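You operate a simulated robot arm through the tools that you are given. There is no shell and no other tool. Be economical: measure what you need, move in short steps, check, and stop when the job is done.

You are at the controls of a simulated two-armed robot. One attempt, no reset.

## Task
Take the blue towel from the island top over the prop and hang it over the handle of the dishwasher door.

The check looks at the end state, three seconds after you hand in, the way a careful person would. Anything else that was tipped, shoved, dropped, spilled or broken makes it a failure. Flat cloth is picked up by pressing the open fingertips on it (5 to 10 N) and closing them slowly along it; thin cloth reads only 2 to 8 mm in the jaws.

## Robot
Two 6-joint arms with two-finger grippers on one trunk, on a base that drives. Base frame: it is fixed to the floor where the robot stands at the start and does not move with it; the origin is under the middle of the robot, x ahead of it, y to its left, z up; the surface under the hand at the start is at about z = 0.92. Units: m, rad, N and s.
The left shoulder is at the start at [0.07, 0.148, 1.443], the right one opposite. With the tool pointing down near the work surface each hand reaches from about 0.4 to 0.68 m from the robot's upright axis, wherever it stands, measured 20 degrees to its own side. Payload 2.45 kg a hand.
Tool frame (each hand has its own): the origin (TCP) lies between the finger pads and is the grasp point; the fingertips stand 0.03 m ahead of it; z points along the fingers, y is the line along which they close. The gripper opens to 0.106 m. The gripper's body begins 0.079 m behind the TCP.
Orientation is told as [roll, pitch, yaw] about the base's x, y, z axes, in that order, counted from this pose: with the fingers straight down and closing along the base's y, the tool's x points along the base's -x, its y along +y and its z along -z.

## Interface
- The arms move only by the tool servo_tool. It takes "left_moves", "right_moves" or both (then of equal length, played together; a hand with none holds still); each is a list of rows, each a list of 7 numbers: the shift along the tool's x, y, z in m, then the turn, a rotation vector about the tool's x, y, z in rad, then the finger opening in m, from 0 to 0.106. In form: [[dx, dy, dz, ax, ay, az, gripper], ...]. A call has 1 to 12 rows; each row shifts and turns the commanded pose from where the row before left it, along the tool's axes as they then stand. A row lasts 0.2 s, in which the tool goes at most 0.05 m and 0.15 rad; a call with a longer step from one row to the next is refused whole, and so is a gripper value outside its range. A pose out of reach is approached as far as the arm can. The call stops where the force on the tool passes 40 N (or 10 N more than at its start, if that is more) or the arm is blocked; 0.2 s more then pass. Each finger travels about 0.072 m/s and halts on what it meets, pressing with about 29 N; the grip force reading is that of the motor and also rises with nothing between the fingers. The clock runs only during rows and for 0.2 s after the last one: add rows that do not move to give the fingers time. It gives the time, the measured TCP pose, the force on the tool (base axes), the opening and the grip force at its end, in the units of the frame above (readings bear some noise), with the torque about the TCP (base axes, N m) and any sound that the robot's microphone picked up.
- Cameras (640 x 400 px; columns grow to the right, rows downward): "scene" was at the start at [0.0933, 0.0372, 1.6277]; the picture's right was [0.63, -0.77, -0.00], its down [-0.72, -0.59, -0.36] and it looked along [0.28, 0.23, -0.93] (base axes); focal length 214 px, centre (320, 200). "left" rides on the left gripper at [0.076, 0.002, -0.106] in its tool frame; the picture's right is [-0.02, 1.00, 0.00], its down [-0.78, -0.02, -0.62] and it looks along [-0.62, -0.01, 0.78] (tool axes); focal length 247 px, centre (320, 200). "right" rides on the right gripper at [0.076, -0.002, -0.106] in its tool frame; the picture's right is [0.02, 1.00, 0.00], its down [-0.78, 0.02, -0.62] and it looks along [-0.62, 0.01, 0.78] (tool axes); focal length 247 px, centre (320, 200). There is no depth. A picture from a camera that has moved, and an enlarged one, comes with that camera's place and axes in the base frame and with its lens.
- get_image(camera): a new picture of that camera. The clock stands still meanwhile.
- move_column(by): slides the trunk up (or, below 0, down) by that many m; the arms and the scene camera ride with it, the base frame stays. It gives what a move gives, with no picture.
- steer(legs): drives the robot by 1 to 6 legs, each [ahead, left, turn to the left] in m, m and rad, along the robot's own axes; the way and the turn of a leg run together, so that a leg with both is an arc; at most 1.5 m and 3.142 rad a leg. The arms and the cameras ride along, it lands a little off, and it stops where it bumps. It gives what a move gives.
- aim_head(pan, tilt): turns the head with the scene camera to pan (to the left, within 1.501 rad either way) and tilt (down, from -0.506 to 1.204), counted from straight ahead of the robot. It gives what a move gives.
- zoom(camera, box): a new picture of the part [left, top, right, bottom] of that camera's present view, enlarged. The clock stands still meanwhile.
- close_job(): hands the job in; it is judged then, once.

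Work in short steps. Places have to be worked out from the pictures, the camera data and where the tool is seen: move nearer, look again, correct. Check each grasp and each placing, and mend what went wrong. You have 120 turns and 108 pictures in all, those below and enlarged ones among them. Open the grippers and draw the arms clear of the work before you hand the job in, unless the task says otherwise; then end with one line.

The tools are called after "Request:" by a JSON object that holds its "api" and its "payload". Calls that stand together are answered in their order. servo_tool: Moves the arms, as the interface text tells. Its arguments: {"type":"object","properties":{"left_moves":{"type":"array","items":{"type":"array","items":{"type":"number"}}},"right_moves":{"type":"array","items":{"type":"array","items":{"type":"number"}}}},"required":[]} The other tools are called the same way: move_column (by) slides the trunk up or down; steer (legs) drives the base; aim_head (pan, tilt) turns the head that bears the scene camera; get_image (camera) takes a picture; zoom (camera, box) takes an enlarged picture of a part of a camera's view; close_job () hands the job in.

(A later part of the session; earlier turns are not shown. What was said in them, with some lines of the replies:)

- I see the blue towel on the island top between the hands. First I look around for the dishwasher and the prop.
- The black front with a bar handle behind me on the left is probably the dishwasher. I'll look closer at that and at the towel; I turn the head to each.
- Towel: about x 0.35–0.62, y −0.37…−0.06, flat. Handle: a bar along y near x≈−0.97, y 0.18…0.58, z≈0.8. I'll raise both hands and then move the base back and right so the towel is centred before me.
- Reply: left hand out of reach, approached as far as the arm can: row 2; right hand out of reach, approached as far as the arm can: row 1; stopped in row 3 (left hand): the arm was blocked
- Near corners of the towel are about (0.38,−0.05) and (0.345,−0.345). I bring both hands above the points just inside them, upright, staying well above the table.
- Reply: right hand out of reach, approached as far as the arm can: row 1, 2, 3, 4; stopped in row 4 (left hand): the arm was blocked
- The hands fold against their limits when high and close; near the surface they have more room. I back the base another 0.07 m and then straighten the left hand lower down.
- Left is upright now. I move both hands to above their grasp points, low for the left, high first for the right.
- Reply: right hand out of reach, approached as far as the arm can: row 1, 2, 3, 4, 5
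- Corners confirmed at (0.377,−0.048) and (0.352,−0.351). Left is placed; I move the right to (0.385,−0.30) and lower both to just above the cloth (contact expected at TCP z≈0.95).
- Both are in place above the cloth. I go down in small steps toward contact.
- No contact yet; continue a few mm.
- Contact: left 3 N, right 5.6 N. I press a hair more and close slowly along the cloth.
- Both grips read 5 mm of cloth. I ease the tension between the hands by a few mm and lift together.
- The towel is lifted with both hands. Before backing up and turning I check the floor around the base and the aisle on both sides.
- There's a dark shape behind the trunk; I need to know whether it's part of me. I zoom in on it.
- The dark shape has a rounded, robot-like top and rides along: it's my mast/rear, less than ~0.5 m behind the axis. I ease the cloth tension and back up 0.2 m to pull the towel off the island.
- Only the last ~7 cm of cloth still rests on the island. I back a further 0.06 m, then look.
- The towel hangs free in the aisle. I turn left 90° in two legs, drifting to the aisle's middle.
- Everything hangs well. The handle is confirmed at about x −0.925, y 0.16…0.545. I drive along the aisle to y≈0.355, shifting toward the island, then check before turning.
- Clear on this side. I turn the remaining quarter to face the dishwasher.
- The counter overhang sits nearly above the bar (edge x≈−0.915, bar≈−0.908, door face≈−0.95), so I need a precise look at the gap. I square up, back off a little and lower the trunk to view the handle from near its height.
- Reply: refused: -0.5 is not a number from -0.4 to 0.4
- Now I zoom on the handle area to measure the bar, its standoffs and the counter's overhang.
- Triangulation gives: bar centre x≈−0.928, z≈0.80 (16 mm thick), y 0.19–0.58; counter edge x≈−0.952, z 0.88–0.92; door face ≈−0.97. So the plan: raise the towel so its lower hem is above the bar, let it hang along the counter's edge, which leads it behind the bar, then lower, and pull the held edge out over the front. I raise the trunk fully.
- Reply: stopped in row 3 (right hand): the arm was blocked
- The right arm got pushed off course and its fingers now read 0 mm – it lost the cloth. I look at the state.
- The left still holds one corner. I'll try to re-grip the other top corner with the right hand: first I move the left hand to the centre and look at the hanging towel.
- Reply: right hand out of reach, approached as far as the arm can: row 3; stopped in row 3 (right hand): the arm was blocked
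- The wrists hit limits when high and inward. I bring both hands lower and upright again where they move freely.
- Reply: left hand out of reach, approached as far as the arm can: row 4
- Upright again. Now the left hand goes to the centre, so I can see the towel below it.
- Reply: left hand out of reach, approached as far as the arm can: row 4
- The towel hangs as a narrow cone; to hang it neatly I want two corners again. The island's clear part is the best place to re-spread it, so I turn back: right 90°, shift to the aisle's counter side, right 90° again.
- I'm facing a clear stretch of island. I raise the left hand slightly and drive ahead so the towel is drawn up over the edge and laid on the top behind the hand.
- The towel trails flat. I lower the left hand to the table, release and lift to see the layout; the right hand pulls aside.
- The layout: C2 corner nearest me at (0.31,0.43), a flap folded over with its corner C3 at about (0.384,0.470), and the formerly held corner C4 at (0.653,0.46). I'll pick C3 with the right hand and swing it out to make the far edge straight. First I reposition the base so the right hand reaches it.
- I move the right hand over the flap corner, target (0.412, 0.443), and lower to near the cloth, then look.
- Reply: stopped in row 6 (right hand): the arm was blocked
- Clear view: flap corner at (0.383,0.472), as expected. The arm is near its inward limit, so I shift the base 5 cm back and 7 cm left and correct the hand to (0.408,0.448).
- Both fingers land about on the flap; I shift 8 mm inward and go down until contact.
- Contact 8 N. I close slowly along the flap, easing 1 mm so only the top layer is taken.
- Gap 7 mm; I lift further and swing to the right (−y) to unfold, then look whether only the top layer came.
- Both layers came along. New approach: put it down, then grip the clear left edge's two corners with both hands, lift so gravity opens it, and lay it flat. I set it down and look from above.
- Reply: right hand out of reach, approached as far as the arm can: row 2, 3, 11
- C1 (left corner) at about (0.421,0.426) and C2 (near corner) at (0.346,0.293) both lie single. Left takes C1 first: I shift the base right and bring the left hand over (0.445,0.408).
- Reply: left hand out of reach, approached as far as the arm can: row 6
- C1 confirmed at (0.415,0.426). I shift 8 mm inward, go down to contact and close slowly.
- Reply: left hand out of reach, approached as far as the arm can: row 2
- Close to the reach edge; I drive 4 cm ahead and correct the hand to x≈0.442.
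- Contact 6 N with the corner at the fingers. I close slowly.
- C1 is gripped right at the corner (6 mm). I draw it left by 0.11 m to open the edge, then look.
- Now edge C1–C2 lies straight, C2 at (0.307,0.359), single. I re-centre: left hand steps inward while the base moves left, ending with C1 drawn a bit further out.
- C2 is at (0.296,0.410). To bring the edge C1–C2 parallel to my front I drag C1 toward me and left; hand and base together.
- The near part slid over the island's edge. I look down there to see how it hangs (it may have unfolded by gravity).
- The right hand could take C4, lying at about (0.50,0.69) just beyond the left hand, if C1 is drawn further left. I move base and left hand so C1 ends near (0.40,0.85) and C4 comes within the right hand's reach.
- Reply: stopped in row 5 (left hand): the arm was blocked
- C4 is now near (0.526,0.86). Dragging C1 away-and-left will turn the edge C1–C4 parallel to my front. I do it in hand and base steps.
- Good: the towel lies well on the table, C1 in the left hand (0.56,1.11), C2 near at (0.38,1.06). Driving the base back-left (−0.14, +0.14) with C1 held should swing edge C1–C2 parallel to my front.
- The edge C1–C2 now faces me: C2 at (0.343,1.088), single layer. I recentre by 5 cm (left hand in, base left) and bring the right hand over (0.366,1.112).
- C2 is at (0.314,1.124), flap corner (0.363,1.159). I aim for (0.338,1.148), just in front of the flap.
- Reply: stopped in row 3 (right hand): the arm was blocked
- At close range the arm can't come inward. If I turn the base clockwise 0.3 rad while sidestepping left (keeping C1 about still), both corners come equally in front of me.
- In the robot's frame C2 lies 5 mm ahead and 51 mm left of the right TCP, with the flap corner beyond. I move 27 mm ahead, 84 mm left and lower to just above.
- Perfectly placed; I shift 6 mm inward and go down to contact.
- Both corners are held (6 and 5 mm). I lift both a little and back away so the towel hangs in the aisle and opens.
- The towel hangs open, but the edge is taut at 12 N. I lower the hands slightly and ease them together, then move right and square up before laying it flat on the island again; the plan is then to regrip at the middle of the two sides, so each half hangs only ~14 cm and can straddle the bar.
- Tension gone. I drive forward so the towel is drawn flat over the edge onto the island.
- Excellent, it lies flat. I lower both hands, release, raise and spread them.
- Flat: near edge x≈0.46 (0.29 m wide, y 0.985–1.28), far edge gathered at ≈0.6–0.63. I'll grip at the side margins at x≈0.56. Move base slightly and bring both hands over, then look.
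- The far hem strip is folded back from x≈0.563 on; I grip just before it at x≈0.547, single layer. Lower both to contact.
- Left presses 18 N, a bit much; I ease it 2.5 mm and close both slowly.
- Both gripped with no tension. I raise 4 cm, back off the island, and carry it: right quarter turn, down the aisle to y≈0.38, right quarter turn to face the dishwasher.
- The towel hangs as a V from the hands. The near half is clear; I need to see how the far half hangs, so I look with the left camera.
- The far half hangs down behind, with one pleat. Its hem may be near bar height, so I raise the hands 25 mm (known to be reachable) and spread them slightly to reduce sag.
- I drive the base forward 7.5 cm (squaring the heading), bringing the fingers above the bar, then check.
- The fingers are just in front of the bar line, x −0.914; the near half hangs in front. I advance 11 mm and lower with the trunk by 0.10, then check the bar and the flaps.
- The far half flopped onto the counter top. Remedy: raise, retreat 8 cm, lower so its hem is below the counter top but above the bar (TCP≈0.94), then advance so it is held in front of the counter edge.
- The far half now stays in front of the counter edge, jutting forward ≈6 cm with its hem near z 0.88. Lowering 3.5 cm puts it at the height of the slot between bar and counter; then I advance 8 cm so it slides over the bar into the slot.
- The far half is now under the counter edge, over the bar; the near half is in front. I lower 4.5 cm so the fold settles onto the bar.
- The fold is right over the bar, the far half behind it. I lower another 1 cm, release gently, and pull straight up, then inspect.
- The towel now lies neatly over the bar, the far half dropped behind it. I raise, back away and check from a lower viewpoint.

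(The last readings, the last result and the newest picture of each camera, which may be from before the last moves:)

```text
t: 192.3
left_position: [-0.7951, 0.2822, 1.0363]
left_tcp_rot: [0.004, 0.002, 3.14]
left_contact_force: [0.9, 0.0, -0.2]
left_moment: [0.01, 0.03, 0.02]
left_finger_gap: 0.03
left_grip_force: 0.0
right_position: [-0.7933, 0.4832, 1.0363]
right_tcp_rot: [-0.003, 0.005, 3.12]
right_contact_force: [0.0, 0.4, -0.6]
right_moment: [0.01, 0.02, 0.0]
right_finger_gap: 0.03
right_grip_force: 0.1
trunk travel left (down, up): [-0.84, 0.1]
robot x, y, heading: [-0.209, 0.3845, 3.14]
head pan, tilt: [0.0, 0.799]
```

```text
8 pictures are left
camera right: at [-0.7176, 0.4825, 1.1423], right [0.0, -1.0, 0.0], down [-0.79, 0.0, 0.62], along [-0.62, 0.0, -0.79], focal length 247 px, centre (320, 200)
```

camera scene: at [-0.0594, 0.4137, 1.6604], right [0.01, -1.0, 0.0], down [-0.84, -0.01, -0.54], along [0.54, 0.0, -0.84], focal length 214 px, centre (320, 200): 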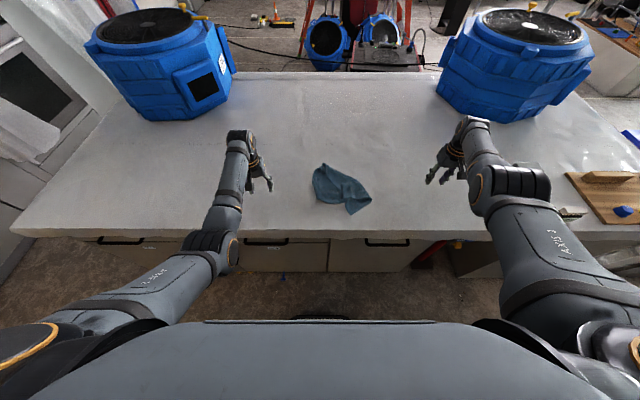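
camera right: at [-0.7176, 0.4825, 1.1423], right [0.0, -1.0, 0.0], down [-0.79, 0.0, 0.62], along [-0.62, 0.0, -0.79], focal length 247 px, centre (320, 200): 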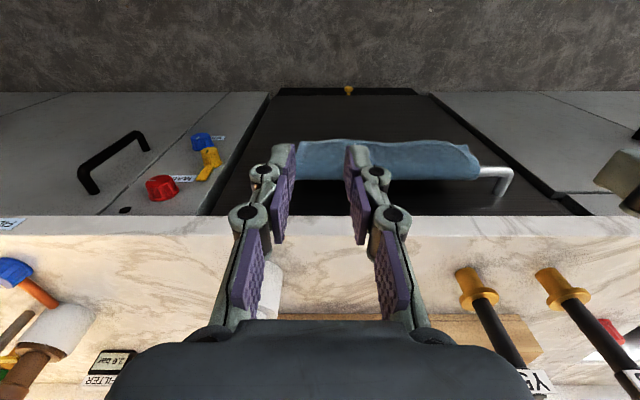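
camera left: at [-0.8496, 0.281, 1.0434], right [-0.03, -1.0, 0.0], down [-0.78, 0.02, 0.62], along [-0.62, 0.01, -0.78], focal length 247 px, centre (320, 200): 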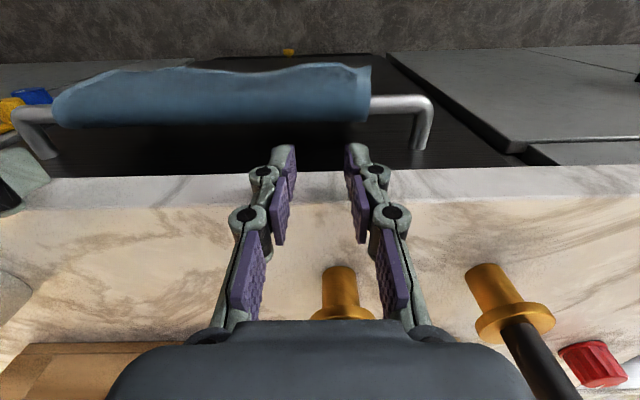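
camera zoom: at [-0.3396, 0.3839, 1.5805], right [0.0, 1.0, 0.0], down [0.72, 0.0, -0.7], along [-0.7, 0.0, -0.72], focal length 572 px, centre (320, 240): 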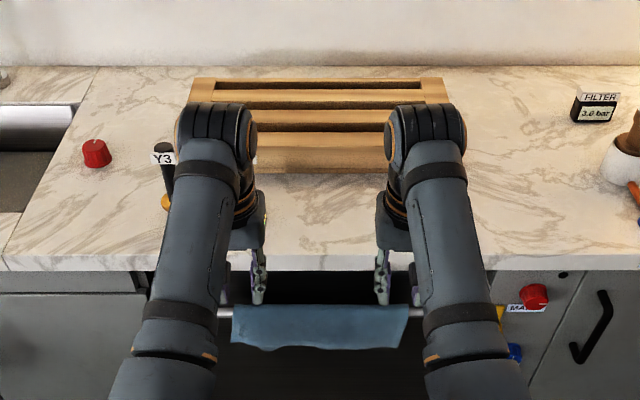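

Stable. One last check from lower down to see both halves and that nothing slips.

Request:
{"api": "move_column", "payload": {"by": -0.4}}

Request:
{"api": "aim_head", "payload": {"pan": 0, "tilt": 0.45}}

Request:
{"api": "zoom", "payload": {"camera": "scene", "box": [240, 180, 400, 290]}}

```text
t: 196.2
left_position: [-0.7954, 0.2816, 0.6361]
left_tcp_rot: [0.003, 0.002, 3.14]
left_contact_force: [-0.9, 0.4, 0.3]
left_moment: [-0.02, 0.0, -0.02]
left_finger_gap: 0.0302
left_grip_force: 0.0
right_position: [-0.7936, 0.483, 0.6356]
right_tcp_rot: [-0.006, 0.005, 3.119]
right_contact_force: [0.2, 0.1, 0.6]
right_moment: [0.02, 0.02, -0.05]
right_finger_gap: 0.0298
right_grip_force: 0.1
trunk travel left (down, up): [-0.44, 0.5]
robot x, y, heading: [-0.2088, 0.3819, 3.144]
head pan, tilt: [0.0, 0.799]
```

```text
t: 197.0
left_position: [-0.7957, 0.2814, 0.637]
left_tcp_rot: [0.003, 0.0, 3.14]
left_contact_force: [-0.4, -0.1, 0.5]
left_moment: [0.0, 0.01, 0.03]
left_finger_gap: 0.03
left_grip_force: 0.0
right_position: [-0.7944, 0.4833, 0.6353]
right_tcp_rot: [-0.005, 0.006, 3.12]
right_contact_force: [-1.1, -0.1, 0.5]
right_moment: [0.0, 0.0, 0.01]
right_finger_gap: 0.0299
right_grip_force: 0.1
trunk travel left (down, up): [-0.44, 0.5]
robot x, y, heading: [-0.2083, 0.379, 3.144]
head pan, tilt: [0.0, 0.45]
```

```text
3.64 times, centred on (320, 235) of scene
camera zoom: at [-0.3518, 0.3839, 1.2108], right [0.0, 1.0, 0.0], down [0.44, 0.0, -0.9], along [-0.9, 0.0, -0.44], focal length 780 px, centre (320, 73)
```

zoom: 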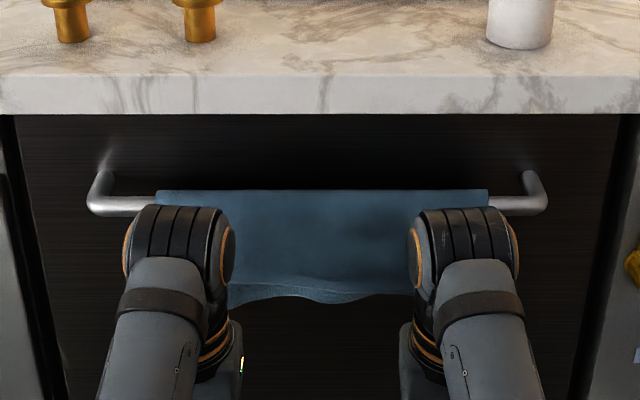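

It hangs evenly over the bar, both sides covered, the counter items untouched. I open the grippers, back off a little more and hand in.

Request:
{"api": "servo_tool", "payload": {"left_moves": [[0, 0, 0, 0, 0, 0, 0.1], [0, 0, 0, 0, 0, 0, 0.1], [0, 0, 0, 0, 0, 0, 0.1]], "right_moves": [[0, 0, 0, 0, 0, 0, 0.1], [0, 0, 0, 0, 0, 0, 0.1], [0, 0, 0, 0, 0, 0, 0.1]]}}

Request:
{"api": "steer", "payload": {"legs": [[-0.06, 0, 0]]}}

Request:
{"api": "zoom", "payload": {"camera": "scene", "box": [240, 180, 400, 290]}}

```text
t: 197.8
left_position: [-0.7944, 0.2824, 0.6361]
left_tcp_rot: [0.004, 0.002, 3.139]
left_contact_force: [0.3, -0.4, -0.6]
left_moment: [-0.02, 0.02, 0.04]
left_finger_gap: 0.1
left_grip_force: 0.1
right_position: [-0.7937, 0.4844, 0.6351]
right_tcp_rot: [-0.005, 0.005, 3.119]
right_contact_force: [-0.1, 0.3, -0.4]
right_moment: [-0.02, -0.02, 0.01]
right_finger_gap: 0.0998
right_grip_force: 0.1
trunk travel left (down, up): [-0.44, 0.5]
robot x, y, heading: [-0.2109, 0.3813, 3.145]
head pan, tilt: [0.0, 0.45]
```

```text
t: 198.8
left_position: [-0.7323, 0.2812, 0.6382]
left_tcp_rot: [0.005, 0.0, 3.14]
left_contact_force: [-0.2, -0.5, 1.1]
left_moment: [-0.01, 0.02, 0.02]
left_finger_gap: 0.1
left_grip_force: 0.0
right_position: [-0.7314, 0.4835, 0.6354]
right_tcp_rot: [-0.004, 0.004, 3.118]
right_contact_force: [-0.3, 0.3, -0.1]
right_moment: [0.01, 0.02, 0.0]
right_finger_gap: 0.1
right_grip_force: 0.0
trunk travel left (down, up): [-0.44, 0.5]
robot x, y, heading: [-0.1497, 0.3802, 3.137]
head pan, tilt: [0.0, 0.45]
```

```text
3.64 times, centred on (320, 235) of scene
camera zoom: at [-0.2887, 0.3839, 1.2111], right [0.0, 1.0, 0.0], down [0.43, 0.0, -0.9], along [-0.9, 0.0, -0.43], focal length 780 px, centre (320, 73)
```

zoom: 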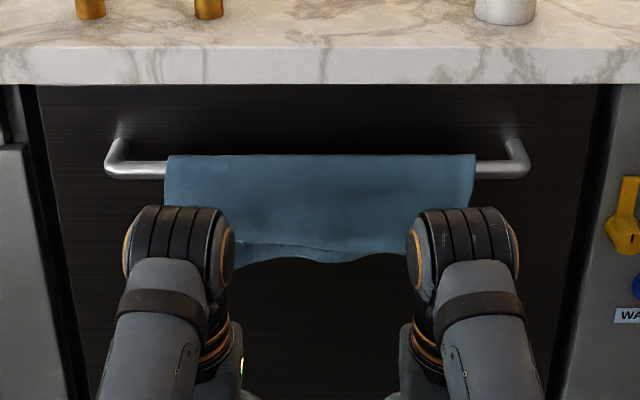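

The towel hangs over the bar at rest, and both arms are clear of it with the grippers open. I hand in.

Request:
{"api": "close_job", "payload": {}}

```text
The job is handed in.
```

The blue towel hangs over the dishwasher handle, part in front of the bar and part behind it, and in the pictures I took nothing else looked moved; both grippers are open and the arms are clear.
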